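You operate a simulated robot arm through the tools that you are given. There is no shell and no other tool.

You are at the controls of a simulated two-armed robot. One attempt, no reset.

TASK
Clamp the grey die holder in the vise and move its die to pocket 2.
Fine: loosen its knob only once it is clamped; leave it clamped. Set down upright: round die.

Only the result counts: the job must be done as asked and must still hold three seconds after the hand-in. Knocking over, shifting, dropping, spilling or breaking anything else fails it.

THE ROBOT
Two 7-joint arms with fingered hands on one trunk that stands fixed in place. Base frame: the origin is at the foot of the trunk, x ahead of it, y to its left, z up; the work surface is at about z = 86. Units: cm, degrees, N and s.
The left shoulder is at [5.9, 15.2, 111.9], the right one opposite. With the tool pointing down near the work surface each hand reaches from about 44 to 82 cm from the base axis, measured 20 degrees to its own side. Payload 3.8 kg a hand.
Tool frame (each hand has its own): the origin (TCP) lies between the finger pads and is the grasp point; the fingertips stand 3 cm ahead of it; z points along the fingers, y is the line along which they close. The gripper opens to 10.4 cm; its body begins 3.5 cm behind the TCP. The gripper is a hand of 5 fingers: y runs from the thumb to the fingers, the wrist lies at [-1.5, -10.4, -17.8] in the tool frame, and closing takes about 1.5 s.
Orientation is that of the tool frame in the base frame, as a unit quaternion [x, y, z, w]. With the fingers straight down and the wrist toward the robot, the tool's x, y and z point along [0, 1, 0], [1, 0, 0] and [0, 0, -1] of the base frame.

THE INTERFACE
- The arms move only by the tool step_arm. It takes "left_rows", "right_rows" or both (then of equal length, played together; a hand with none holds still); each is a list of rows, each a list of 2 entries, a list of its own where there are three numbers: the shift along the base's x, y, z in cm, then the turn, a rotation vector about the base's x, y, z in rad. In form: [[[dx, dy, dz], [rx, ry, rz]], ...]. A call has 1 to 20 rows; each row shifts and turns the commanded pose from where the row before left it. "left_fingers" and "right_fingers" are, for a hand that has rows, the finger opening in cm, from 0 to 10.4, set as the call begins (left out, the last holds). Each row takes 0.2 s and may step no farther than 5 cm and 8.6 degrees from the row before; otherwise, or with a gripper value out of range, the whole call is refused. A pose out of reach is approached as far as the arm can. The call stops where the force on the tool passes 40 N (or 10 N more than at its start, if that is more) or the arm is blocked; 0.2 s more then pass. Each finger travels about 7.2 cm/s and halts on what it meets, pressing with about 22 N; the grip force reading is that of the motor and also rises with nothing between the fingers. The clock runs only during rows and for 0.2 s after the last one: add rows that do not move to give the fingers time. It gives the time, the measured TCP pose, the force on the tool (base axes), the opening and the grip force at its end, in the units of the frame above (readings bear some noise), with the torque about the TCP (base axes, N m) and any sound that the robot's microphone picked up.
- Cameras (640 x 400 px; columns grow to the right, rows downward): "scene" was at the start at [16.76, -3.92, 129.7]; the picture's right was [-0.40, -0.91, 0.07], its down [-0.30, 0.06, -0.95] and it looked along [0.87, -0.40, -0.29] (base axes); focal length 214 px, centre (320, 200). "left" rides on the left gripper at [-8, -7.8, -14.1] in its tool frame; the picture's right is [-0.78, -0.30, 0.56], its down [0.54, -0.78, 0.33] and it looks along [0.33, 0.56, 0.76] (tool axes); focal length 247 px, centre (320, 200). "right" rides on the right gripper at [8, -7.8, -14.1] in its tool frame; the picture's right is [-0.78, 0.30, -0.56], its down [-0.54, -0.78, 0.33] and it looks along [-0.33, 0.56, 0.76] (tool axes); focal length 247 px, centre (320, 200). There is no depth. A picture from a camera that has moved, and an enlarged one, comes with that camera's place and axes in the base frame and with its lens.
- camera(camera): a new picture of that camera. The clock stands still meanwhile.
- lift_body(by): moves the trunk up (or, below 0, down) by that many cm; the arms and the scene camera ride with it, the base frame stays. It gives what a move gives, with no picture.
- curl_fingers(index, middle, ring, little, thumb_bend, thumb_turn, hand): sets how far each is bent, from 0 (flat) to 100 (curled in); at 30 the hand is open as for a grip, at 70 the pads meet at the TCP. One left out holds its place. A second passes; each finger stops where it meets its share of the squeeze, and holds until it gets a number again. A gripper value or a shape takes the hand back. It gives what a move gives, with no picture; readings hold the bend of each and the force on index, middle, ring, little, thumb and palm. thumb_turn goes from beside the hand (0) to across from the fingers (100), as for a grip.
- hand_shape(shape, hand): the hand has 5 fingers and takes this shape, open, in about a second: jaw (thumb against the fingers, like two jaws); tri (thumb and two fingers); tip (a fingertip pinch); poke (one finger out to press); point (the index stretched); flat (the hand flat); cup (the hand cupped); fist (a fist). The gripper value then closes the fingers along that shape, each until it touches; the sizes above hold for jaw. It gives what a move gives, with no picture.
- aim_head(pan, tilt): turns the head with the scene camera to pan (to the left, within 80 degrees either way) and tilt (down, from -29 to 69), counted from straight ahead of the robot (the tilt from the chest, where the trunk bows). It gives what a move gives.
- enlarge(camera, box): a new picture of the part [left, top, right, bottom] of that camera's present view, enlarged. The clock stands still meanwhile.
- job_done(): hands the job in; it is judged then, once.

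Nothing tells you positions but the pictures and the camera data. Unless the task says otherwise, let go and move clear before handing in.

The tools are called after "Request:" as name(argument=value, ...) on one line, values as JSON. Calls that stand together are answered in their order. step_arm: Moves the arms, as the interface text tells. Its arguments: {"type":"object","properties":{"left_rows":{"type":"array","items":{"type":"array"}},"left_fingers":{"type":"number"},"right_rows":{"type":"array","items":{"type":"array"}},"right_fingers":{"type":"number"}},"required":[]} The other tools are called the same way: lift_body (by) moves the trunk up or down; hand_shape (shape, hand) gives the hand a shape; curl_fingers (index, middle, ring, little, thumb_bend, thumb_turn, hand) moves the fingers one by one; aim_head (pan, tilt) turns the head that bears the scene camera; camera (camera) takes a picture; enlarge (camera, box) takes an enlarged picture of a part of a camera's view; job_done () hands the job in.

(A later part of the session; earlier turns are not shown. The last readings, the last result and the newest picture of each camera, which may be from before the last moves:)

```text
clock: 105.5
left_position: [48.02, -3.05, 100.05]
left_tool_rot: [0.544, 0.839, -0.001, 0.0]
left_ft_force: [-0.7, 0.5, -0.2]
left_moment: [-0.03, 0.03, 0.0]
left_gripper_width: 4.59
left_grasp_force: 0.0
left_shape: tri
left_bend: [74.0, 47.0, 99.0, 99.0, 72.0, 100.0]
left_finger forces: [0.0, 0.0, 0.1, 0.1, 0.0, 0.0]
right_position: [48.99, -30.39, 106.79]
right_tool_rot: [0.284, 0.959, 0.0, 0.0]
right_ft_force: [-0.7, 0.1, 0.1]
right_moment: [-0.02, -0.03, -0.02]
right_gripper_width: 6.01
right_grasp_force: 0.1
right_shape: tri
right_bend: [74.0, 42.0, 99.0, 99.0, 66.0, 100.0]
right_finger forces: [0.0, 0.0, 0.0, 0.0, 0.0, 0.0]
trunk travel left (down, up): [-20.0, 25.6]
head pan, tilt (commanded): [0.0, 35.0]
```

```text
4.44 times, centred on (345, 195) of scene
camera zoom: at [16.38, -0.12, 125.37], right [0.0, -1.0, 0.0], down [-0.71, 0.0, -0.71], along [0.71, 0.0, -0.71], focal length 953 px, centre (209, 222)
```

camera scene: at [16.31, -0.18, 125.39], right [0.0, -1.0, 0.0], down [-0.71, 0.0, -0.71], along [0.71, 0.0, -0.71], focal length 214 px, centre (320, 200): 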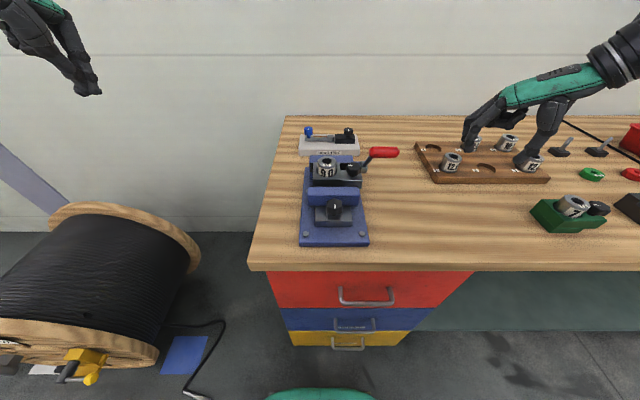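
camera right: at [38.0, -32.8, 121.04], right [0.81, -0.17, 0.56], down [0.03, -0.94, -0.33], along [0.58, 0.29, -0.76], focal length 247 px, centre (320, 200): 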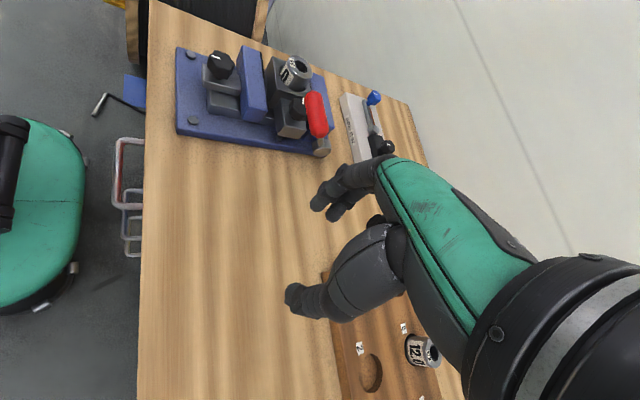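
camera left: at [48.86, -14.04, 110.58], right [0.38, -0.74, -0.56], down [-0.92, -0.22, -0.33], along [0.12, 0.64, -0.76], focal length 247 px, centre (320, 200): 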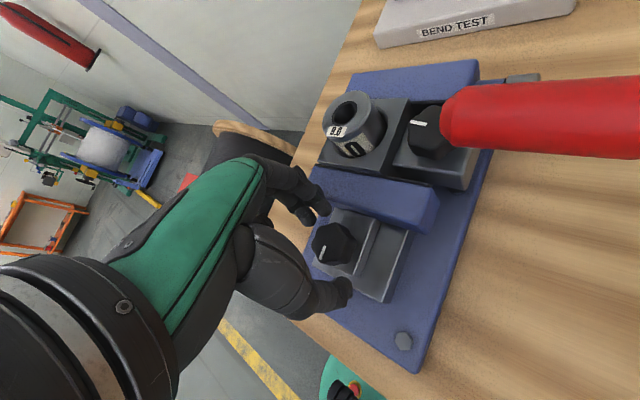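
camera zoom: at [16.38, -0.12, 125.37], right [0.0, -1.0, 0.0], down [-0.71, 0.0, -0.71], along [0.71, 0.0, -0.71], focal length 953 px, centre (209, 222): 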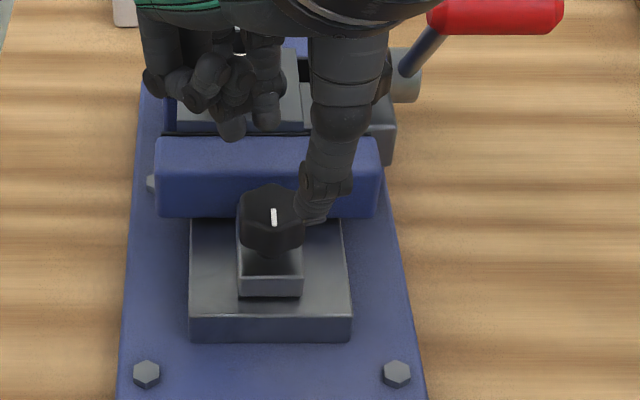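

The knob mark is unchanged, so clockwise is blocked. I'll test counter-clockwise: yaw the left hand back to about −32°, regrip, and try a small turn.

Request:
step_arm(left_rows=[[[0, 0, 0], [0, 0, -0.14]], [[0, 0, 0], [0, 0, -0.14]], [[0, 0, 0], [0, 0, -0.14]], [[0, 0, 0], [0, 0, -0.14]], [[0, 0, 0], [0, 0, -0.14]], [[0, 0, 0], [0, 0, -0.14]], [[0, 0, 0], [0, 0, -0.14]], [[0, 0, 0], [0, 0, 0]]])

Request:
enlarge(camera="scene", box=[290, 130, 400, 240])

Request:
camera(camera="left")

```text
clock: 107.3
left_position: [48.06, -3.11, 99.93]
left_tool_rot: [0.875, 0.484, -0.001, -0.001]
left_ft_force: [0.0, -0.3, 0.8]
left_moment: [-0.01, 0.02, -0.01]
left_gripper_width: 4.56
left_grasp_force: 0.1
left_shape: tri
left_bend: [74.0, 47.0, 99.0, 99.0, 72.0, 100.0]
left_finger forces: [0.0, 0.0, 0.0, 0.0, 0.0, 0.0]
right_position: [49.12, -30.51, 107.03]
right_tool_rot: [0.284, 0.959, 0.001, -0.001]
right_ft_force: [-0.5, 0.6, 0.1]
right_moment: [0.03, 0.02, 0.01]
right_gripper_width: 5.97
right_grasp_force: 0.0
right_shape: tri
right_bend: [74.0, 42.0, 99.0, 99.0, 66.0, 100.0]
right_finger forces: [0.0, 0.1, 0.1, 0.1, 0.1, 0.0]
trunk travel left (down, up): [-20.0, 25.6]
head pan, tilt (commanded): [0.0, 35.0]
```

```text
3.64 times, centred on (345, 185) of scene
camera zoom: at [16.35, -0.15, 125.38], right [0.0, -1.0, 0.0], down [-0.71, 0.0, -0.71], along [0.71, 0.0, -0.71], focal length 780 px, centre (229, 254)
```

zoom: 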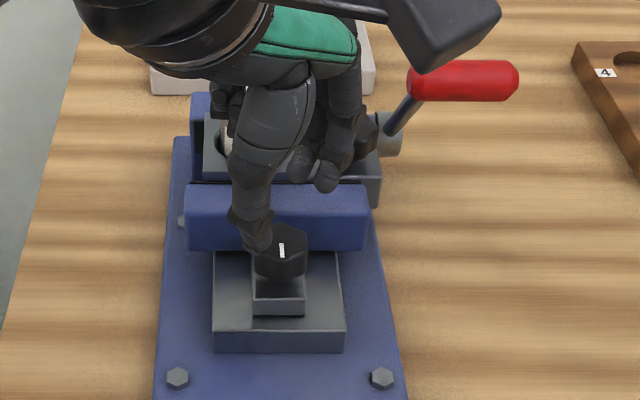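

```text
taken
camera left: at [37.12, -5.73, 114.02], right [-0.66, -0.5, -0.56], down [-0.37, 0.87, -0.33], along [0.65, -0.01, -0.76], focal length 247 px, centre (320, 200)
```

left: 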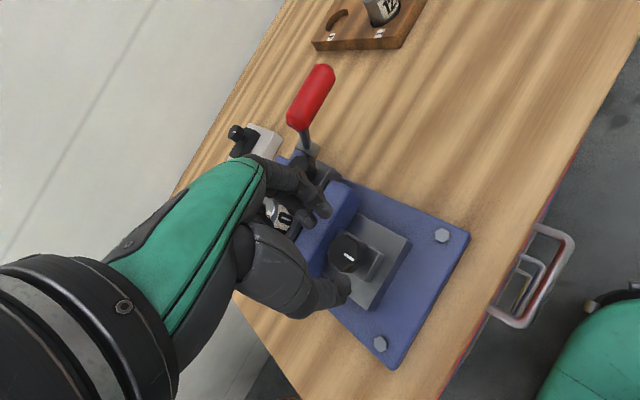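

Request:
step_arm(left_rows=[[[0, 0, -2.0], [0, 0, 0]], [[0, 0, -1.5], [0, 0, 0]], [[0, 0, -0.6], [0, 0, 0]], [[0, 0, 0], [0, 0, 0]]])

Request:
step_arm(left_rows=[[[0, 0, 0], [0, 0, 0]], [[0, 0, 0], [0, 0, 0]], [[0, 0, 0], [0, 0, 0]], [[0, 0, 0], [0, 0, 0]], [[0, 0, 0], [0, 0, 0]], [[0, 0, 0], [0, 0, 0]]], left_fingers=0.5)

Request:
step_arm(left_rows=[[[0, 0, 0], [0, 0, 0.1]], [[0, 0, 0], [0, 0, 0.1]], [[0, 0, 0], [0, 0, 0.1]]])

Request:
enlarge(camera="right", box=[200, 20, 300, 100])

Request:
enlarge(camera="scene", box=[300, 150, 390, 240])

```text
clock: 108.3
left_position: [47.86, -3.03, 95.68]
left_tool_rot: [0.874, 0.485, 0.0, 0.0]
left_ft_force: [-1.4, 0.7, 1.1]
left_moment: [-0.02, -0.05, 0.0]
left_gripper_width: 4.58
left_grasp_force: 0.0
left_shape: tri
left_bend: [74.0, 47.0, 99.0, 99.0, 72.0, 100.0]
left_finger forces: [0.0, 1.9, 0.0, 0.1, 0.1, 0.0]
right_position: [48.98, -30.5, 106.92]
right_tool_rot: [0.284, 0.959, 0.001, 0.0]
right_ft_force: [-0.6, -0.5, 0.0]
right_moment: [0.05, 0.0, 0.02]
right_gripper_width: 5.96
right_grasp_force: 0.0
right_shape: tri
right_bend: [74.0, 42.0, 99.0, 99.0, 66.0, 100.0]
right_finger forces: [0.0, 0.0, 0.0, 0.0, 0.0, 0.1]
trunk travel left (down, up): [-20.0, 25.6]
head pan, tilt (commanded): [0.0, 35.0]
```

```text
clock: 109.7
left_position: [47.84, -3.01, 95.87]
left_tool_rot: [0.875, 0.484, -0.001, 0.0]
left_ft_force: [-0.5, -4.0, -1.4]
left_moment: [-0.08, 0.01, -0.03]
left_gripper_width: 2.16
left_grasp_force: 22.4
left_shape: tri
left_bend: [73.0, 56.0, 100.0, 100.0, 74.0, 100.0]
left_finger forces: [9.6, 11.5, 0.1, 0.0, 19.2, 0.1]
right_position: [49.04, -30.55, 106.83]
right_tool_rot: [0.285, 0.959, 0.002, 0.0]
right_ft_force: [0.1, -0.2, 0.0]
right_moment: [-0.01, -0.01, -0.03]
right_gripper_width: 5.98
right_grasp_force: 0.0
right_shape: tri
right_bend: [74.0, 42.0, 99.0, 99.0, 66.0, 100.0]
right_finger forces: [0.1, 0.0, 0.0, 0.1, 0.0, 0.0]
trunk travel left (down, up): [-20.0, 25.6]
head pan, tilt (commanded): [0.0, 35.0]
```

```text
clock: 110.5
left_position: [47.81, -3.28, 95.79]
left_tool_rot: [0.793, 0.61, -0.001, -0.001]
left_ft_force: [-0.7, -13.8, -4.1]
left_moment: [-0.36, -0.07, -0.37]
left_gripper_width: 2.12
left_grasp_force: 21.7
left_shape: tri
left_bend: [73.0, 55.0, 100.0, 100.0, 74.0, 100.0]
left_finger forces: [13.8, 14.4, 0.0, 0.0, 18.9, 0.0]
right_position: [48.95, -30.71, 106.81]
right_tool_rot: [0.285, 0.958, 0.002, 0.0]
right_ft_force: [0.0, -0.2, -0.1]
right_moment: [0.02, 0.0, 0.03]
right_gripper_width: 5.96
right_grasp_force: 0.0
right_shape: tri
right_bend: [74.0, 42.0, 99.0, 99.0, 66.0, 100.0]
right_finger forces: [0.0, 0.0, 0.1, 0.0, 0.0, 0.1]
trunk travel left (down, up): [-20.0, 25.6]
head pan, tilt (commanded): [0.0, 35.0]
```

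```text
5.00 times, centred on (250, 60) of right
camera zoom: at [38.06, -33.01, 120.95], right [0.81, -0.18, 0.56], down [0.02, -0.94, -0.34], along [0.58, 0.29, -0.76], focal length 1235 px, centre (670, 900)
```

zoom: 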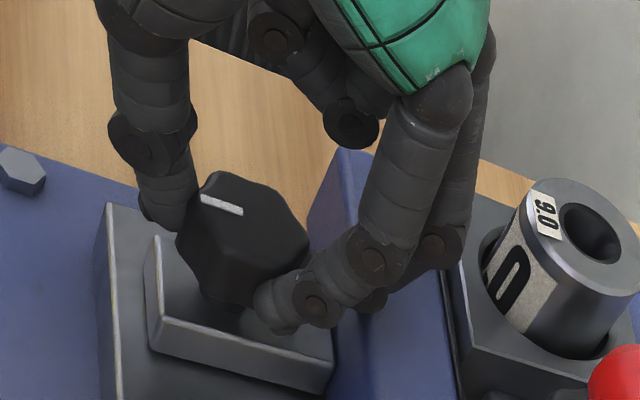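

```text
4.44 times, centred on (345, 195) of scene
camera zoom: at [16.37, -0.42, 125.37], right [0.0, -1.0, 0.0], down [-0.71, 0.0, -0.71], along [0.71, 0.0, -0.71], focal length 953 px, centre (209, 222)
```

zoom: 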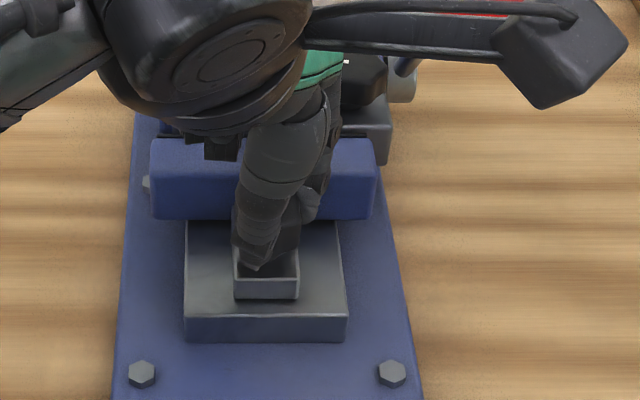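

The torque rises in this direction too, but the mark may have turned a few degrees. I'll continue a bit further to see whether it yields.

Request:
step_arm(left_rows=[[[0, 0, 0], [0, 0, 0.1]], [[0, 0, 0], [0, 0, 0.1]], [[0, 0, 0], [0, 0, 0.1]], [[0, 0, 0], [0, 0, 0.1]]])

Request:
enlarge(camera="right", box=[200, 20, 300, 100])

```text
clock: 111.5
left_position: [48.0, -3.53, 95.75]
left_tool_rot: [0.656, 0.755, 0.001, 0.0]
left_ft_force: [0.2, -21.9, -6.6]
left_moment: [-0.59, -0.15, -0.55]
left_gripper_width: 1.97
left_grasp_force: 22.0
left_shape: tri
left_bend: [74.0, 54.0, 100.0, 100.0, 74.0, 100.0]
left_finger forces: [23.1, 11.5, 0.0, 0.1, 20.3, 0.0]
right_position: [49.1, -30.92, 106.75]
right_tool_rot: [0.285, 0.959, 0.003, -0.001]
right_ft_force: [-0.3, 0.5, -0.2]
right_moment: [0.03, -0.02, -0.01]
right_gripper_width: 5.98
right_grasp_force: 0.2
right_shape: tri
right_bend: [74.0, 42.0, 99.0, 99.0, 66.0, 100.0]
right_finger forces: [0.0, 0.1, 0.1, 0.0, 0.0, 0.0]
trunk travel left (down, up): [-20.0, 25.6]
head pan, tilt (commanded): [0.0, 35.0]
```

```text
5.00 times, centred on (250, 60) of right
camera zoom: at [38.12, -33.13, 120.9], right [0.81, -0.18, 0.56], down [0.02, -0.94, -0.34], along [0.58, 0.29, -0.76], focal length 1235 px, centre (670, 900)
```

zoom: 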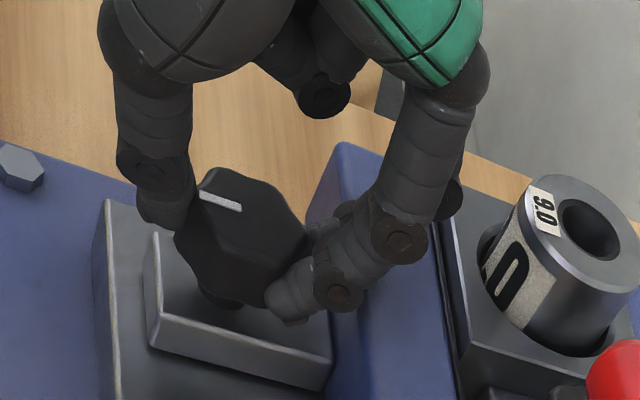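

The mark again hasn't turned with 0.55 N·m either way, so this knob is just a fixed grip on the sliding jaw. The clamping must come from the red lever. I'll release the knob, withdraw the left hand, and check the jaw is still tight on the holder.

Request:
step_arm(left_rows=[[[0, 0, 0], [0, 0, -0.1]], [[0, 0, 0], [0, 0, 0]], [[0, 0, 0], [0, 0, 0]], [[0, 0, 0], [0, 0, 0]]], left_fingers=4.6)

Request:
step_arm(left_rows=[[[0, 0, 1.5], [0, 0, 0]], [[0, 0, 4], [0, 0, 0]], [[-1, 2, 4], [0, 0, 0]], [[-1, 4, 2], [0, 0, 0]], [[0, 4, 2], [0, 0, 0]], [[0, 4, 1], [0, 0, 0]], [[0, 4, 0], [0, 0, 0]], [[0, 0, 0], [0, 0, 0]]], left_fingers=0)

Request:
enlarge(camera="scene", box=[290, 130, 410, 240])

Request:
enlarge(camera="right", box=[170, 30, 350, 160])

```text
clock: 112.5
left_position: [48.15, -3.12, 95.89]
left_tool_rot: [0.692, 0.722, -0.001, 0.001]
left_ft_force: [-2.6, -0.3, 3.3]
left_moment: [-0.01, -0.09, -0.04]
left_gripper_width: 4.49
left_grasp_force: 0.1
left_shape: tri
left_bend: [74.0, 48.0, 99.0, 99.0, 72.0, 100.0]
left_finger forces: [0.1, 3.3, 0.0, 0.1, 0.0, 0.0]
right_position: [48.97, -30.6, 106.93]
right_tool_rot: [0.284, 0.959, 0.001, 0.001]
right_ft_force: [0.5, -0.7, -0.5]
right_moment: [-0.01, -0.03, -0.02]
right_gripper_width: 5.96
right_grasp_force: 0.1
right_shape: tri
right_bend: [74.0, 42.0, 99.0, 99.0, 66.0, 100.0]
right_finger forces: [0.1, 0.0, 0.0, 0.1, 0.0, 0.0]
trunk travel left (down, up): [-20.0, 25.6]
head pan, tilt (commanded): [0.0, 35.0]
```

```text
clock: 114.3
left_position: [45.94, 15.21, 110.23]
left_tool_rot: [0.693, 0.721, -0.001, -0.001]
left_ft_force: [-0.4, 1.0, 0.2]
left_moment: [0.01, -0.02, -0.03]
left_gripper_width: 0.35
left_grasp_force: 21.8
left_shape: tri
left_bend: [72.0, 73.0, 100.0, 100.0, 73.0, 100.0]
left_finger forces: [0.0, 0.0, 0.0, 0.1, 0.1, 0.0]
right_position: [48.99, -30.54, 106.91]
right_tool_rot: [0.284, 0.959, 0.002, -0.001]
right_ft_force: [-0.4, 0.0, 0.6]
right_moment: [0.02, -0.01, 0.04]
right_gripper_width: 5.97
right_grasp_force: 0.2
right_shape: tri
right_bend: [74.0, 42.0, 99.0, 99.0, 66.0, 100.0]
right_finger forces: [0.0, 0.0, 0.0, 0.0, 0.0, 0.1]
trunk travel left (down, up): [-20.0, 25.6]
head pan, tilt (commanded): [0.0, 35.0]
```

```text
3.64 times, centred on (350, 185) of scene
camera zoom: at [16.37, -0.22, 125.37], right [0.0, -1.0, 0.0], down [-0.71, 0.0, -0.71], along [0.71, 0.0, -0.71], focal length 780 px, centre (211, 254)
```

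zoom: 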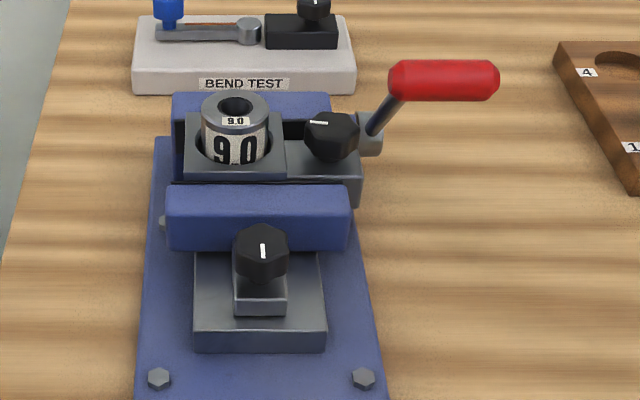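

```text
3.08 times, centred on (260, 95) of right
camera zoom: at [38.08, -32.8, 121.0], right [0.81, -0.18, 0.56], down [0.03, -0.94, -0.33], along [0.58, 0.29, -0.76], focal length 760 px, centre (505, 523)
```

zoom: 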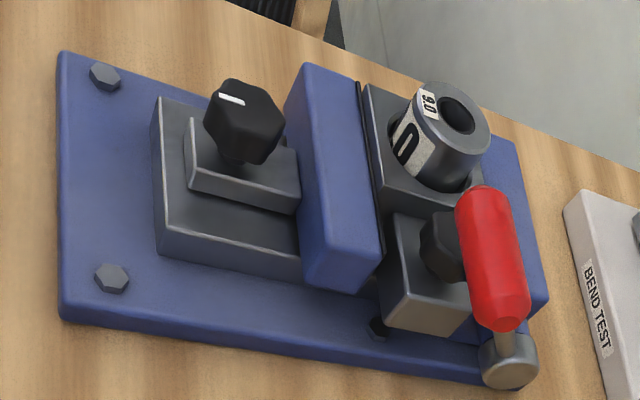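

The jaw is still against the holder. Now I'll bring the right hand (back to straight yaw, tri grip open) above the red handle.

Request:
step_arm(right_rows=[[[0.5, 1, 1], [0, 0, -0.14]], [[0.5, 1, 1], [0, 0, -0.14]], [[1, 2, 1], [0, 0, -0.14]], [[1, 2, 1], [0, 0, -0.14]], [[1, 2.5, 0], [0, 0, -0.14]], [[1, 2.5, 0], [0, 0, -0.14]], [[1, 2.5, 0], [0, 0, -0.14]], [[0.8, 3, 0], [0, 0, 0]], [[0, 0, 0], [0, 0, 0]]], right_fingers=5.5)

Request:
enlarge(camera="scene", box=[310, 60, 450, 200])

Request:
camera(camera="right")

```text
clock: 116.3
left_position: [45.9, 14.95, 110.19]
left_tool_rot: [0.693, 0.721, 0.0, 0.0]
left_ft_force: [1.1, 0.3, -0.5]
left_moment: [0.0, 0.04, 0.01]
left_gripper_width: 0.37
left_grasp_force: 22.0
left_shape: tri
left_bend: [72.0, 73.0, 100.0, 100.0, 73.0, 100.0]
left_finger forces: [0.1, 0.0, 0.1, 0.0, 0.0, 0.1]
right_position: [55.46, -14.31, 110.75]
right_tool_rot: [0.702, 0.712, 0.0, -0.001]
right_ft_force: [-0.8, 0.1, 0.0]
right_moment: [0.0, -0.02, -0.03]
right_gripper_width: 5.54
right_grasp_force: 0.1
right_shape: tri
right_bend: [74.0, 43.0, 99.0, 99.0, 68.0, 100.0]
right_finger forces: [0.0, 0.1, 0.0, 0.0, 0.1, 0.0]
trunk travel left (down, up): [-20.0, 25.6]
head pan, tilt (commanded): [0.0, 35.0]
```

```text
2.86 times, centred on (380, 130) of scene
camera zoom: at [16.33, -0.18, 125.38], right [0.0, -1.0, 0.0], down [-0.71, 0.0, -0.71], along [0.71, 0.0, -0.71], focal length 613 px, centre (149, 400)
```

zoom: 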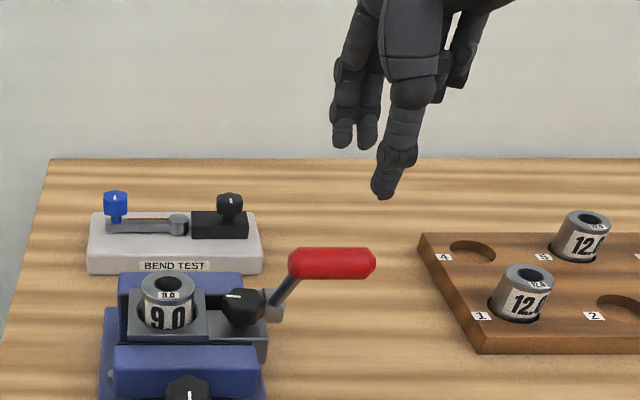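

```text
taken
camera right: at [47.55, -6.45, 124.91], right [0.31, -0.77, 0.56], down [-0.77, -0.55, -0.33], along [0.56, -0.33, -0.76], focal length 247 px, centre (320, 200)
```

right: 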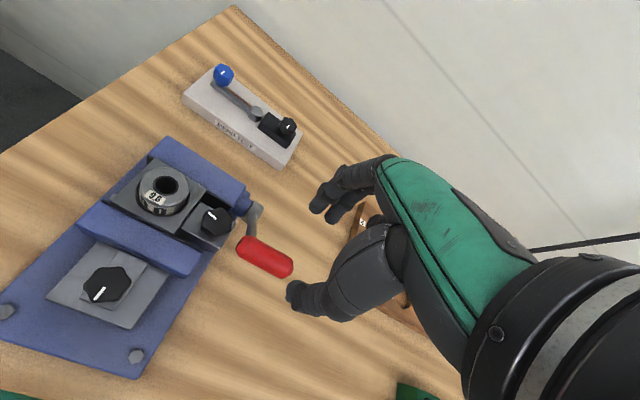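

Handle centre is ≈ (55.5, −13.7, 100.6), with its axis along y. I'll descend so the pads straddle it and close.

Request:
step_arm(right_rows=[[[0, 0.1, -3], [0, 0, 0]], [[0, 0, -3], [0, 0, 0]], [[0, 0, -2.5], [0, 0, 0]], [[0, 0, -1.0], [0, 0, 0]], [[0, 0, 0], [0, 0, 0]]])

Request:
enlarge(camera="scene", box=[310, 60, 450, 200])

Request:
camera(camera="right")

```text
clock: 117.5
left_position: [45.93, 15.09, 110.29]
left_tool_rot: [0.692, 0.721, -0.001, -0.001]
left_ft_force: [0.1, -1.0, 0.6]
left_moment: [-0.03, 0.04, -0.01]
left_gripper_width: 0.33
left_grasp_force: 22.0
left_shape: tri
left_bend: [72.0, 73.0, 100.0, 100.0, 73.0, 100.0]
left_finger forces: [0.1, 0.0, 0.0, 0.0, 0.1, 0.1]
right_position: [55.7, -14.31, 101.47]
right_tool_rot: [0.702, 0.712, 0.0, 0.0]
right_ft_force: [0.2, 0.0, 0.1]
right_moment: [-0.03, 0.0, 0.0]
right_gripper_width: 5.56
right_grasp_force: 0.1
right_shape: tri
right_bend: [74.0, 43.0, 99.0, 99.0, 68.0, 100.0]
right_finger forces: [0.0, 0.1, 0.0, 0.1, 0.0, 0.1]
trunk travel left (down, up): [-20.0, 25.6]
head pan, tilt (commanded): [0.0, 35.0]
```

```text
2.86 times, centred on (380, 130) of scene
camera zoom: at [16.34, -0.12, 125.38], right [0.0, -1.0, 0.0], down [-0.71, 0.0, -0.71], along [0.71, 0.0, -0.71], focal length 613 px, centre (149, 400)
```

zoom: 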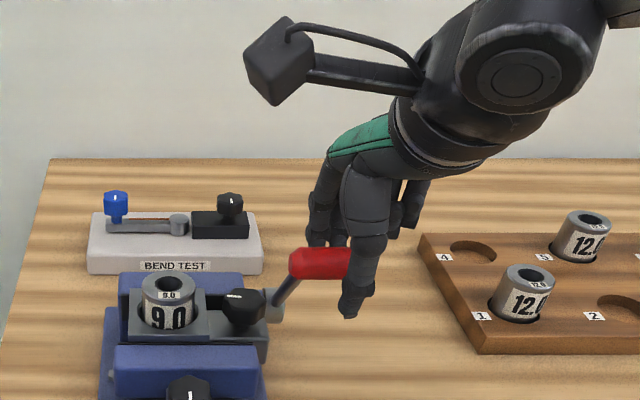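

```text
taken
camera right: at [47.9, -6.5, 115.59], right [0.31, -0.77, 0.56], down [-0.77, -0.55, -0.33], along [0.56, -0.33, -0.76], focal length 247 px, centre (320, 200)
```

right: 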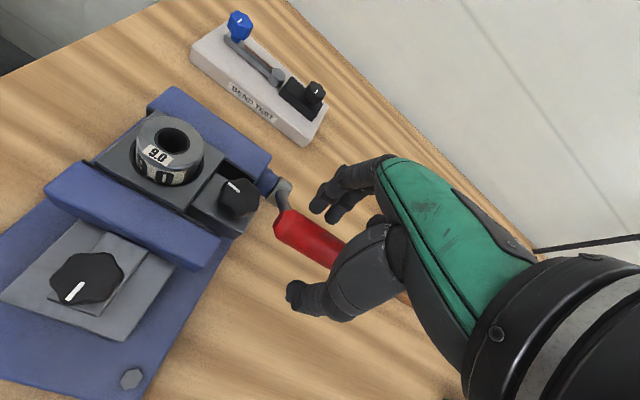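

Request:
step_arm(right_rows=[[[-0.2, 0.1, -0.5], [0, 0, 0]], [[0, 0, 0], [0, 0, 0]]])

Request:
step_arm(right_rows=[[[0, 0, 0], [0, 0, 0]], [[0, 0, 0], [0, 0, 0]], [[0, 0, 0], [0, 0, 0]], [[0, 0, 0], [0, 0, 0]], [[0, 0, 0], [0, 0, 0]], [[0, 0, 0], [0, 0, 0]]], right_fingers=0.5)

Request:
enlarge(camera="scene", box=[310, 60, 450, 200])

```text
clock: 118.1
left_position: [46.02, 15.01, 110.26]
left_tool_rot: [0.692, 0.722, -0.001, -0.001]
left_ft_force: [-0.4, 0.0, 0.2]
left_moment: [-0.03, 0.0, 0.0]
left_gripper_width: 0.35
left_grasp_force: 22.3
left_shape: tri
left_bend: [72.0, 73.0, 100.0, 100.0, 73.0, 100.0]
left_finger forces: [0.0, 0.0, 0.1, 0.1, 0.1, 0.1]
right_position: [55.63, -14.21, 101.0]
right_tool_rot: [0.701, 0.713, 0.001, 0.001]
right_ft_force: [-0.4, -0.4, 1.0]
right_moment: [-0.01, 0.02, -0.04]
right_gripper_width: 5.55
right_grasp_force: 0.1
right_shape: tri
right_bend: [74.0, 43.0, 99.0, 99.0, 68.0, 100.0]
right_finger forces: [0.0, 0.1, 0.1, 0.0, 0.0, 0.0]
trunk travel left (down, up): [-20.0, 25.6]
head pan, tilt (commanded): [0.0, 35.0]
```

```text
clock: 119.5
left_position: [45.95, 15.18, 110.19]
left_tool_rot: [0.692, 0.722, 0.0, 0.0]
left_ft_force: [-0.6, 0.3, 0.2]
left_moment: [-0.01, 0.03, -0.02]
left_gripper_width: 0.34
left_grasp_force: 22.4
left_shape: tri
left_bend: [72.0, 73.0, 100.0, 100.0, 73.0, 100.0]
left_finger forces: [0.0, 0.1, 0.0, 0.0, 0.0, 0.1]
right_position: [55.56, -14.15, 101.05]
right_tool_rot: [0.702, 0.712, 0.001, 0.001]
right_ft_force: [-2.6, 0.2, 0.6]
right_moment: [0.0, 0.0, -0.04]
right_gripper_width: 0.58
right_grasp_force: 0.2
right_shape: tri
right_bend: [71.0, 67.0, 99.0, 99.0, 71.0, 100.0]
right_finger forces: [0.6, 0.0, 0.1, 0.0, 1.9, 0.0]
trunk travel left (down, up): [-20.0, 25.6]
head pan, tilt (commanded): [0.0, 35.0]
```

```text
2.86 times, centred on (380, 130) of scene
camera zoom: at [16.32, -0.12, 125.38], right [0.0, -1.0, 0.0], down [-0.71, 0.0, -0.71], along [0.71, 0.0, -0.71], focal length 613 px, centre (149, 400)
```

zoom: 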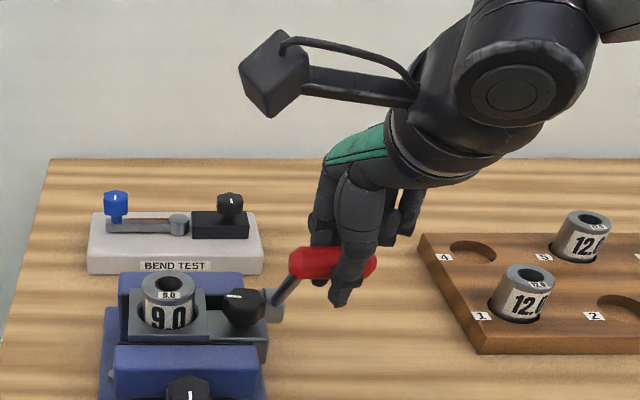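

The fingers closed into a loop around the handle (caged rather than squeezed), which is fine for pulling. I'll try a small pull along the lever's arc toward the robot and down, watching the force.

Request:
step_arm(right_rows=[[[-0.5, 0, -0.4], [0, 0, 0]], [[-0.5, 0, -0.5], [0, 0, 0]], [[-0.5, 0, -0.5], [0, 0, 0]], [[0, 0, 0], [0, 0, 0]]])

Request:
enlarge(camera="scene", box=[310, 60, 450, 200])

```text
clock: 120.5
left_position: [46.06, 15.22, 110.36]
left_tool_rot: [0.692, 0.722, -0.001, -0.001]
left_ft_force: [-0.6, -0.3, 0.4]
left_moment: [-0.01, 0.0, 0.01]
left_gripper_width: 0.38
left_grasp_force: 21.5
left_shape: tri
left_bend: [72.0, 73.0, 100.0, 100.0, 73.0, 100.0]
left_finger forces: [0.1, 0.0, 0.0, 0.0, 0.0, 0.0]
right_position: [54.09, -14.21, 99.34]
right_tool_rot: [0.701, 0.713, 0.001, 0.001]
right_ft_force: [0.4, 1.2, 0.1]
right_moment: [0.01, 0.03, -0.04]
right_gripper_width: 0.53
right_grasp_force: 0.0
right_shape: tri
right_bend: [71.0, 67.0, 99.0, 99.0, 72.0, 100.0]
right_finger forces: [0.8, 0.1, 0.1, 0.1, 0.4, 0.0]
trunk travel left (down, up): [-20.0, 25.6]
head pan, tilt (commanded): [0.0, 35.0]
```

```text
2.86 times, centred on (380, 130) of scene
camera zoom: at [16.37, -0.12, 125.37], right [0.0, -1.0, 0.0], down [-0.71, 0.0, -0.71], along [0.71, 0.0, -0.71], focal length 613 px, centre (149, 400)
```

zoom: 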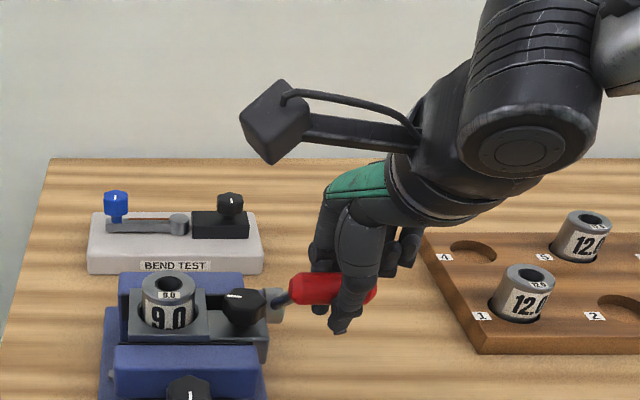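

The lever follows easily in this direction. Continuing along the arc.

Request:
step_arm(right_rows=[[[-0.6, 0, -0.7], [0, 0, 0]], [[-0.55, 0, -0.75], [0, 0, 0]], [[-0.4, 0, -0.6], [0, 0, 0]], [[-0.35, 0, -0.6], [0, 0, 0]], [[0, 0, 0], [0, 0, 0]]])

Request:
enlarge(camera="scene", box=[290, 90, 430, 230])

```text
clock: 121.7
left_position: [46.0, 15.19, 110.17]
left_tool_rot: [0.693, 0.721, 0.0, -0.001]
left_ft_force: [-0.6, 0.6, 0.7]
left_moment: [-0.03, -0.03, -0.02]
left_gripper_width: 0.35
left_grasp_force: 21.8
left_shape: tri
left_bend: [72.0, 73.0, 100.0, 100.0, 73.0, 100.0]
left_finger forces: [0.0, 0.1, 0.1, 0.0, 0.1, 0.1]
right_position: [52.05, -14.05, 96.59]
right_tool_rot: [0.702, 0.712, 0.001, 0.0]
right_ft_force: [1.2, -1.7, -1.7]
right_moment: [0.02, -0.04, -0.05]
right_gripper_width: 0.53
right_grasp_force: 0.1
right_shape: tri
right_bend: [71.0, 67.0, 99.0, 99.0, 72.0, 100.0]
right_finger forces: [2.2, 0.0, 0.0, 0.0, 0.2, 0.0]
trunk travel left (down, up): [-20.0, 25.6]
head pan, tilt (commanded): [0.0, 35.0]
```

```text
2.86 times, centred on (360, 160) of scene
camera zoom: at [16.39, -0.14, 125.37], right [0.0, -1.0, 0.0], down [-0.71, 0.0, -0.71], along [0.71, 0.0, -0.71], focal length 613 px, centre (206, 314)
```

zoom: 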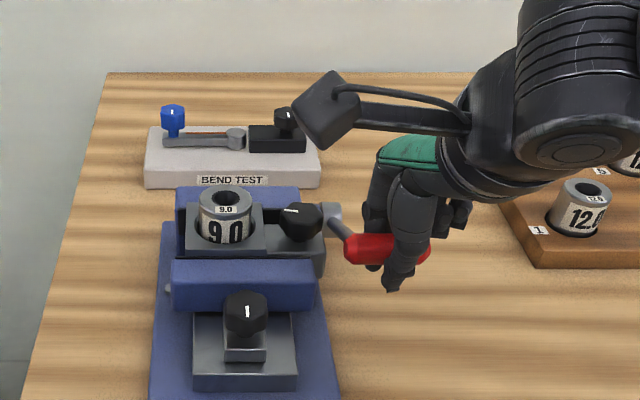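

Request:
step_arm(right_rows=[[[-0.35, 0, -0.65], [0, 0, 0]], [[-0.3, 0, -0.65], [0, 0, 0]], [[-0.25, 0, -0.65], [0, 0, 0]], [[-0.25, 0, -0.65], [0, 0, 0]], [[0, 0, 0], [0, 0, 0]]])

Request:
enlarge(camera="scene", box=[290, 90, 430, 230])

```text
clock: 122.9
left_position: [45.92, 15.16, 110.21]
left_tool_rot: [0.692, 0.721, -0.001, 0.0]
left_ft_force: [0.0, 0.1, -0.1]
left_moment: [0.02, 0.01, -0.01]
left_gripper_width: 0.37
left_grasp_force: 21.9
left_shape: tri
left_bend: [72.0, 73.0, 100.0, 100.0, 73.0, 100.0]
left_finger forces: [0.0, 0.0, 0.1, 0.0, 0.0, 0.1]
right_position: [51.01, -14.13, 94.21]
right_tool_rot: [0.702, 0.712, 0.0, 0.0]
right_ft_force: [2.7, -0.5, -1.0]
right_moment: [0.01, -0.04, -0.05]
right_gripper_width: 0.53
right_grasp_force: 0.0
right_shape: tri
right_bend: [71.0, 67.0, 99.0, 99.0, 72.0, 100.0]
right_finger forces: [3.6, 0.4, 0.1, 0.1, 0.8, 0.0]
trunk travel left (down, up): [-20.0, 25.6]
head pan, tilt (commanded): [0.0, 35.0]
```

```text
2.86 times, centred on (360, 160) of scene
camera zoom: at [16.41, -0.13, 125.37], right [0.0, -1.0, 0.0], down [-0.71, 0.0, -0.71], along [0.71, 0.0, -0.71], focal length 613 px, centre (206, 314)
```

zoom: 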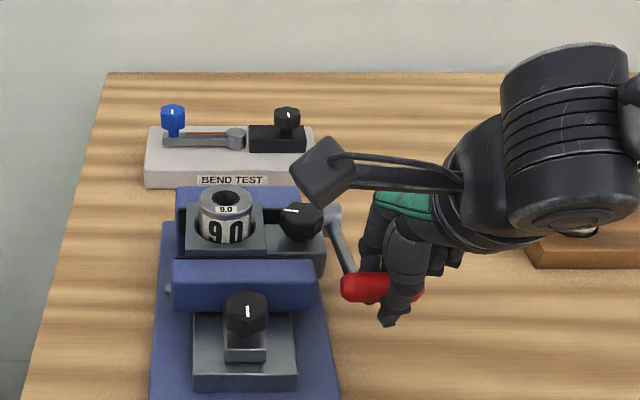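

Request:
step_arm(right_rows=[[[-0.2, 0, -0.65], [0, 0, 0]], [[-0.15, 0, -0.65], [0, 0, 0]], [[-0.1, 0, -0.65], [0, 0, 0]], [[0, 0, 0], [0, 0, 0]]])

Request:
enlarge(camera="scene", box=[290, 90, 430, 230])

```text
clock: 123.9
left_position: [46.1, 15.05, 110.27]
left_tool_rot: [0.692, 0.721, 0.0, -0.001]
left_ft_force: [-0.9, 0.8, 0.0]
left_moment: [0.02, -0.04, 0.03]
left_gripper_width: 0.35
left_grasp_force: 21.7
left_shape: tri
left_bend: [72.0, 73.0, 100.0, 100.0, 73.0, 100.0]
left_finger forces: [0.0, 0.0, 0.0, 0.0, 0.0, 0.0]
right_position: [50.55, -14.07, 92.12]
right_tool_rot: [0.702, 0.712, 0.0, 0.001]
right_ft_force: [5.2, -2.4, -3.1]
right_moment: [-0.02, -0.03, -0.1]
right_gripper_width: 0.55
right_grasp_force: 0.1
right_shape: tri
right_bend: [71.0, 66.0, 99.0, 99.0, 72.0, 100.0]
right_finger forces: [6.2, 2.3, 0.0, 0.0, 0.3, 0.1]
trunk travel left (down, up): [-20.0, 25.6]
head pan, tilt (commanded): [0.0, 35.0]
```

```text
2.86 times, centred on (360, 160) of scene
camera zoom: at [16.51, -0.18, 125.35], right [0.0, -1.0, 0.0], down [-0.71, 0.0, -0.71], along [0.71, 0.0, -0.71], focal length 613 px, centre (206, 314)
```

zoom: 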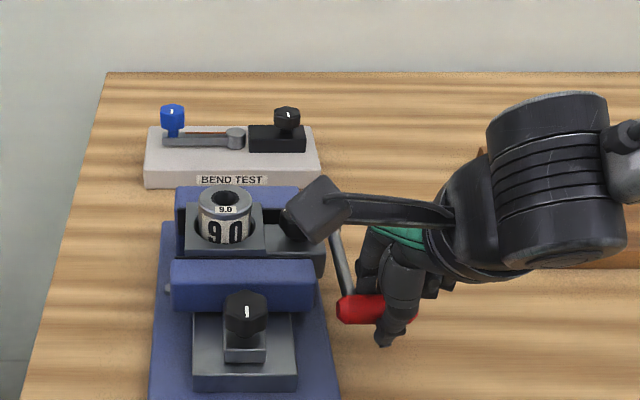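

Request:
step_arm(right_rows=[[[0.1, 0, -0.5], [0, 0, 0]], [[0.1, 0, -0.5], [0, 0, 0]], [[0.1, 0, -0.5], [0, 0, 0]], [[0, 0, 0], [0, 0, 0]]])

Request:
enlarge(camera="scene", box=[290, 90, 430, 230])

Request:
camera(camera="right")

```text
clock: 124.9
left_position: [45.86, 15.08, 110.37]
left_tool_rot: [0.693, 0.721, -0.001, 0.0]
left_ft_force: [0.1, -0.7, -0.9]
left_moment: [-0.01, 0.02, 0.01]
left_gripper_width: 0.36
left_grasp_force: 21.8
left_shape: tri
left_bend: [72.0, 73.0, 100.0, 100.0, 73.0, 100.0]
left_finger forces: [0.0, 0.0, 0.0, 0.1, 0.1, 0.1]
right_position: [50.76, -13.97, 90.95]
right_tool_rot: [0.702, 0.712, 0.003, 0.002]
right_ft_force: [4.4, -5.0, 14.2]
right_moment: [-0.26, -0.09, -0.03]
right_gripper_width: 0.5
right_grasp_force: 0.1
right_shape: tri
right_bend: [71.0, 67.0, 100.0, 99.0, 72.0, 100.0]
right_finger forces: [3.8, 0.1, 13.9, 0.0, 0.2, 0.0]
trunk travel left (down, up): [-20.0, 25.6]
head pan, tilt (commanded): [0.0, 35.0]
```

```text
2.86 times, centred on (360, 160) of scene
camera zoom: at [16.25, -0.16, 125.41], right [0.0, -1.0, 0.0], down [-0.71, 0.0, -0.71], along [0.71, 0.0, -0.71], focal length 613 px, centre (206, 314)
```

zoom: 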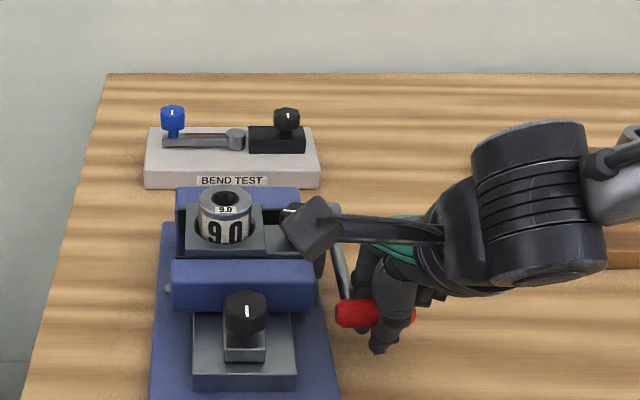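

```text
taken
camera right: at [42.86, -6.16, 105.02], right [0.3, -0.77, 0.56], down [-0.77, -0.55, -0.34], along [0.57, -0.33, -0.76], focal length 247 px, centre (320, 200)
```

right: 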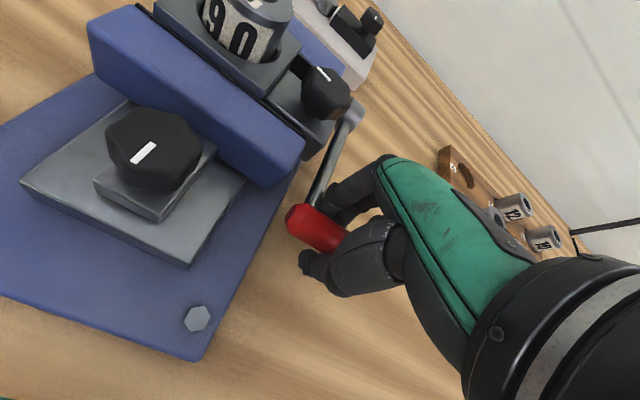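

Resistance is starting (14 N up on the hand) near horizontal—either the clamp tightening or the end stop. I'll press a little further.

Request:
step_arm(right_rows=[[[0.05, 0, -0.4], [0, 0, 0]], [[0.05, 0, -0.3], [0, 0, 0]], [[0, 0, 0], [0, 0, 0]]])

Request:
enlarge(camera="scene", box=[290, 90, 430, 230])

Request:
camera(camera="right")

```text
clock: 125.7
left_position: [45.75, 15.01, 110.35]
left_tool_rot: [0.692, 0.722, 0.0, -0.001]
left_ft_force: [-1.3, -0.5, 0.0]
left_moment: [-0.01, 0.0, 0.02]
left_gripper_width: 0.36
left_grasp_force: 21.8
left_shape: tri
left_bend: [72.0, 73.0, 100.0, 100.0, 73.0, 100.0]
left_finger forces: [0.0, 0.0, 0.0, 0.0, 0.0, 0.1]
right_position: [51.08, -14.02, 90.69]
right_tool_rot: [0.703, 0.712, 0.007, 0.007]
right_ft_force: [-1.9, -4.6, 18.4]
right_moment: [-0.46, -0.05, 0.01]
right_gripper_width: 0.48
right_grasp_force: 0.1
right_shape: tri
right_bend: [71.0, 67.0, 100.0, 99.0, 71.0, 100.0]
right_finger forces: [2.2, 0.0, 20.0, 0.1, 2.1, 0.0]
trunk travel left (down, up): [-20.0, 25.6]
head pan, tilt (commanded): [0.0, 35.0]
stopped in row 3 (right hand): the force on the tool passed its limit at 43 N (the readings are from after the stop); the commanded pose is now the measured one
```

```text
2.86 times, centred on (360, 160) of scene
camera zoom: at [16.12, -0.14, 125.38], right [0.0, -1.0, 0.0], down [-0.7, 0.0, -0.71], along [0.71, 0.0, -0.7], focal length 613 px, centre (206, 314)
```

zoom: 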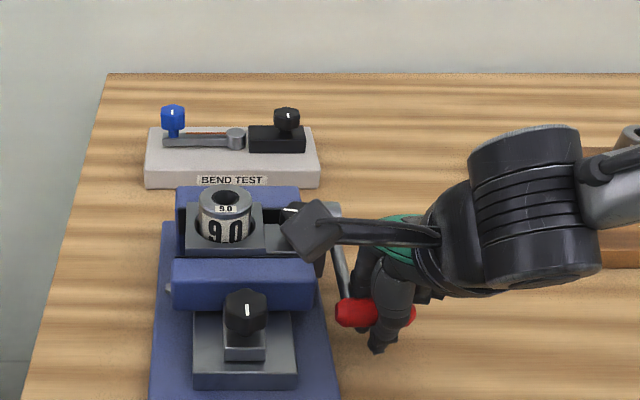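

```text
taken
camera right: at [43.01, -6.16, 104.65], right [0.3, -0.77, 0.56], down [-0.76, -0.55, -0.35], along [0.58, -0.33, -0.75], focal length 247 px, centre (320, 200)
```

right: 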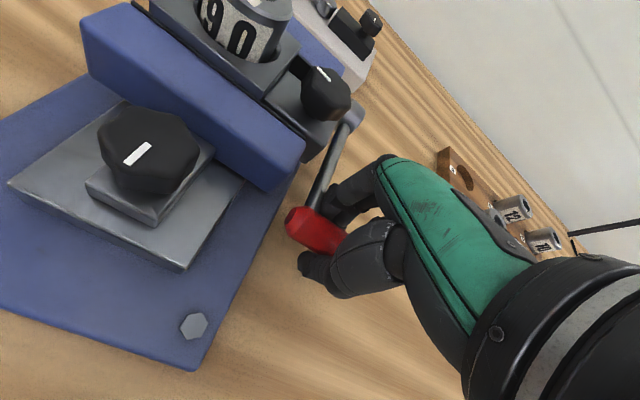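

The lever hit a firm stop near horizontal (43 N). I'll relax the push slightly, then open the hand and see whether the lever stays and whether the jaws are locked.

Request:
step_arm(right_rows=[[[0, 0, 0.2], [0, 0, 0]], [[0, 0, 0.1], [0, 0, 0]], [[0, 0, 0], [0, 0, 0]]])

Request:
step_arm(right_rows=[[[0, 0, 0], [0, 0, 0]], [[0, 0, 0], [0, 0, 0]], [[0, 0, 0], [0, 0, 0]], [[0, 0, 0], [0, 0, 0]], [[0, 0, 0], [0, 0, 0]]], right_fingers=6.0)

Request:
camera(camera="right")

Request:
enlarge(camera="scene", box=[290, 90, 430, 230])

```text
clock: 126.5
left_position: [45.92, 15.28, 110.33]
left_tool_rot: [0.692, 0.722, -0.001, 0.0]
left_ft_force: [-0.5, 0.0, 0.1]
left_moment: [0.01, 0.01, -0.02]
left_gripper_width: 0.34
left_grasp_force: 22.2
left_shape: tri
left_bend: [72.0, 73.0, 100.0, 100.0, 73.0, 100.0]
left_finger forces: [0.0, 0.1, 0.0, 0.1, 0.0, 0.0]
right_position: [51.12, -14.05, 90.74]
right_tool_rot: [0.702, 0.712, 0.004, 0.004]
right_ft_force: [-0.8, -3.7, 12.2]
right_moment: [-0.4, -0.01, -0.01]
right_gripper_width: 0.49
right_grasp_force: 0.0
right_shape: tri
right_bend: [71.0, 67.0, 100.0, 99.0, 71.0, 100.0]
right_finger forces: [2.5, 0.1, 15.3, 0.0, 1.3, 0.0]
trunk travel left (down, up): [-20.0, 25.6]
head pan, tilt (commanded): [0.0, 35.0]
```

```text
clock: 127.7
left_position: [45.81, 15.15, 110.41]
left_tool_rot: [0.692, 0.721, 0.0, 0.0]
left_ft_force: [-0.7, -0.1, -0.3]
left_moment: [0.0, -0.02, 0.0]
left_gripper_width: 0.34
left_grasp_force: 21.7
left_shape: tri
left_bend: [72.0, 73.0, 100.0, 100.0, 73.0, 100.0]
left_finger forces: [0.0, 0.0, 0.0, 0.0, 0.1, 0.1]
right_position: [51.13, -13.96, 90.85]
right_tool_rot: [0.703, 0.711, 0.005, 0.005]
right_ft_force: [-0.7, -1.3, 11.7]
right_moment: [-0.35, -0.03, -0.05]
right_gripper_width: 5.92
right_grasp_force: 0.0
right_shape: tri
right_bend: [74.0, 42.0, 100.0, 99.0, 66.0, 100.0]
right_finger forces: [1.2, 0.0, 13.2, 0.0, 0.0, 0.0]
trunk travel left (down, up): [-20.0, 25.6]
head pan, tilt (commanded): [0.0, 35.0]
```

```text
taken
camera right: at [43.03, -6.16, 104.83], right [0.3, -0.77, 0.56], down [-0.76, -0.55, -0.34], along [0.57, -0.33, -0.75], focal length 247 px, centre (320, 200)
```

right: 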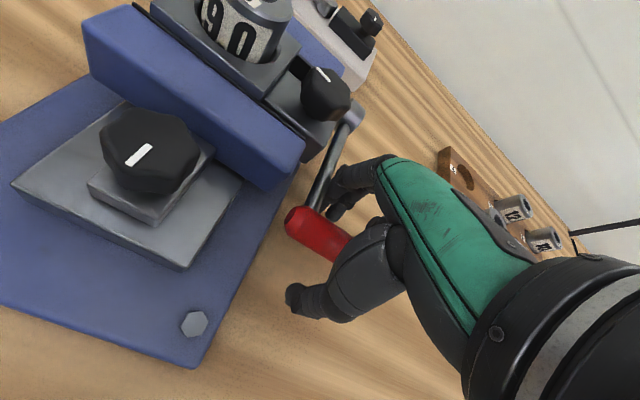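

```text
2.86 times, centred on (360, 160) of scene
camera zoom: at [16.2, -0.12, 125.4], right [0.0, -1.0, 0.0], down [-0.71, 0.0, -0.71], along [0.71, 0.0, -0.71], focal length 613 px, centre (206, 314)
```

zoom: 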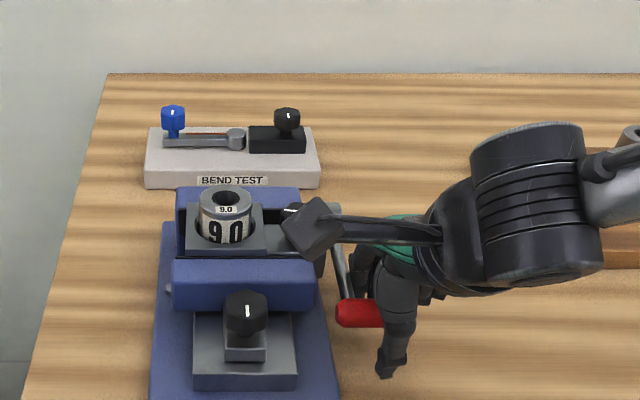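

Fingers are open; now I'll raise the right hand off the handle and see if the lever stays put.

Request:
step_arm(right_rows=[[[0, 0, 0.4], [0, 0, 0]], [[0, 0, 1], [0, 0, 0]], [[0, 0, 2], [0, 0, 0]], [[0, 0, 3], [0, 0, 0]], [[0, 0, 4], [0, 0, 0]], [[0, -2, 3], [0, 0, 0]], [[0, -4, 0], [0, 0, 0]], [[0, -4, 0], [0, 0, 0]], [[0, 0, 0], [0, 0, 0]]])

Request:
enlarge(camera="scene", box=[290, 110, 410, 240])

Request:
camera(camera="right")

```text
clock: 129.7
left_position: [45.95, 15.04, 110.26]
left_tool_rot: [0.691, 0.722, -0.001, 0.0]
left_ft_force: [-0.2, 1.0, 0.6]
left_moment: [0.02, 0.03, -0.03]
left_gripper_width: 0.36
left_grasp_force: 21.8
left_shape: tri
left_bend: [72.0, 73.0, 100.0, 100.0, 73.0, 100.0]
left_finger forces: [0.0, 0.1, 0.1, 0.1, 0.0, 0.1]
right_position: [51.25, -23.84, 104.3]
right_tool_rot: [0.701, 0.713, 0.004, 0.004]
right_ft_force: [0.2, -0.1, -0.1]
right_moment: [0.01, 0.03, 0.01]
right_gripper_width: 5.97
right_grasp_force: 0.1
right_shape: tri
right_bend: [74.0, 42.0, 99.0, 99.0, 66.0, 100.0]
right_finger forces: [0.0, 0.0, 0.1, 0.1, 0.0, 0.0]
trunk travel left (down, up): [-20.0, 25.6]
head pan, tilt (commanded): [0.0, 35.0]
```

```text
3.08 times, centred on (350, 175) of scene
camera zoom: at [16.37, -0.04, 125.37], right [0.0, -1.0, 0.0], down [-0.71, 0.0, -0.71], along [0.71, 0.0, -0.71], focal length 660 px, centre (228, 277)
```

zoom: 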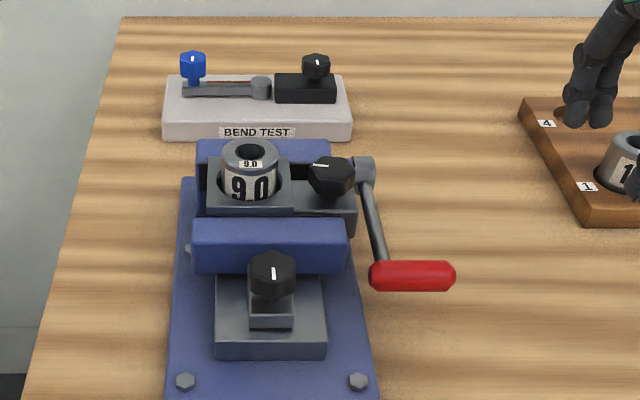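

```text
taken
camera right: at [43.16, -16.14, 118.3], right [0.3, -0.77, 0.56], down [-0.77, -0.55, -0.34], along [0.57, -0.33, -0.76], focal length 247 px, centre (320, 200)
```

right: 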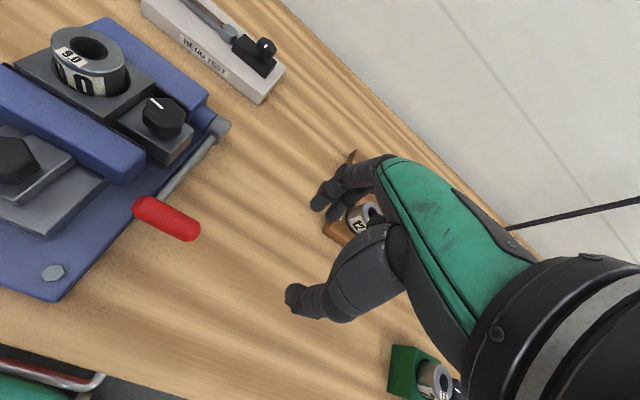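

The lever stays down on its own. I'll inspect the jaw/holder contact closely, then test with the left hand whether the sliding jaw is locked.

Request:
enlarge(camera="right", box=[0, 0, 240, 220])

Request:
enlarge(camera="scene", box=[315, 150, 375, 205])

```text
1.82 times, centred on (120, 110) of right
camera zoom: at [43.16, -16.14, 118.3], right [0.3, -0.77, 0.56], down [-0.77, -0.55, -0.34], along [0.57, -0.33, -0.76], focal length 449 px, centre (684, 364)
```

zoom: 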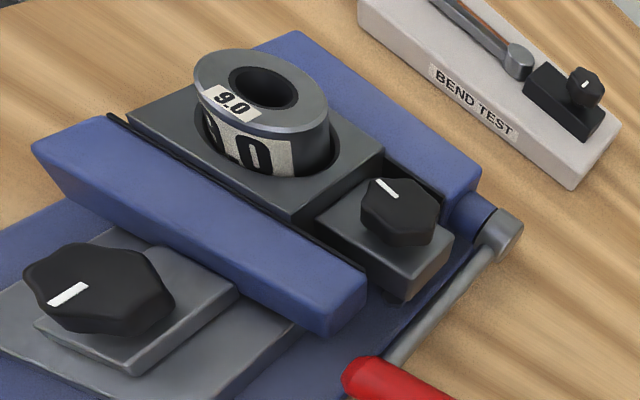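

```text
7.27 times, centred on (345, 178) of scene
camera zoom: at [16.37, -0.04, 125.37], right [0.0, -1.0, 0.0], down [-0.71, 0.0, -0.71], along [0.71, 0.0, -0.71], focal length 1560 px, centre (138, 364)
```

zoom: 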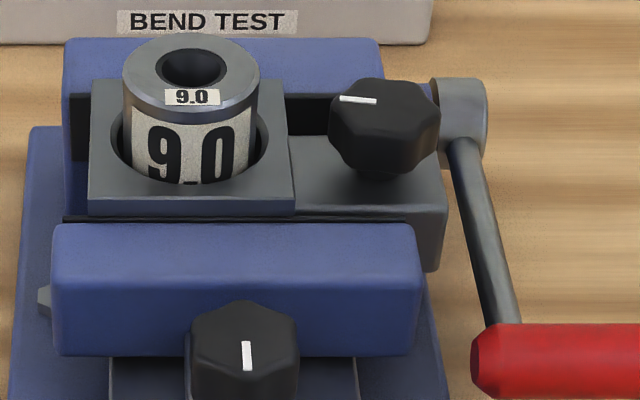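

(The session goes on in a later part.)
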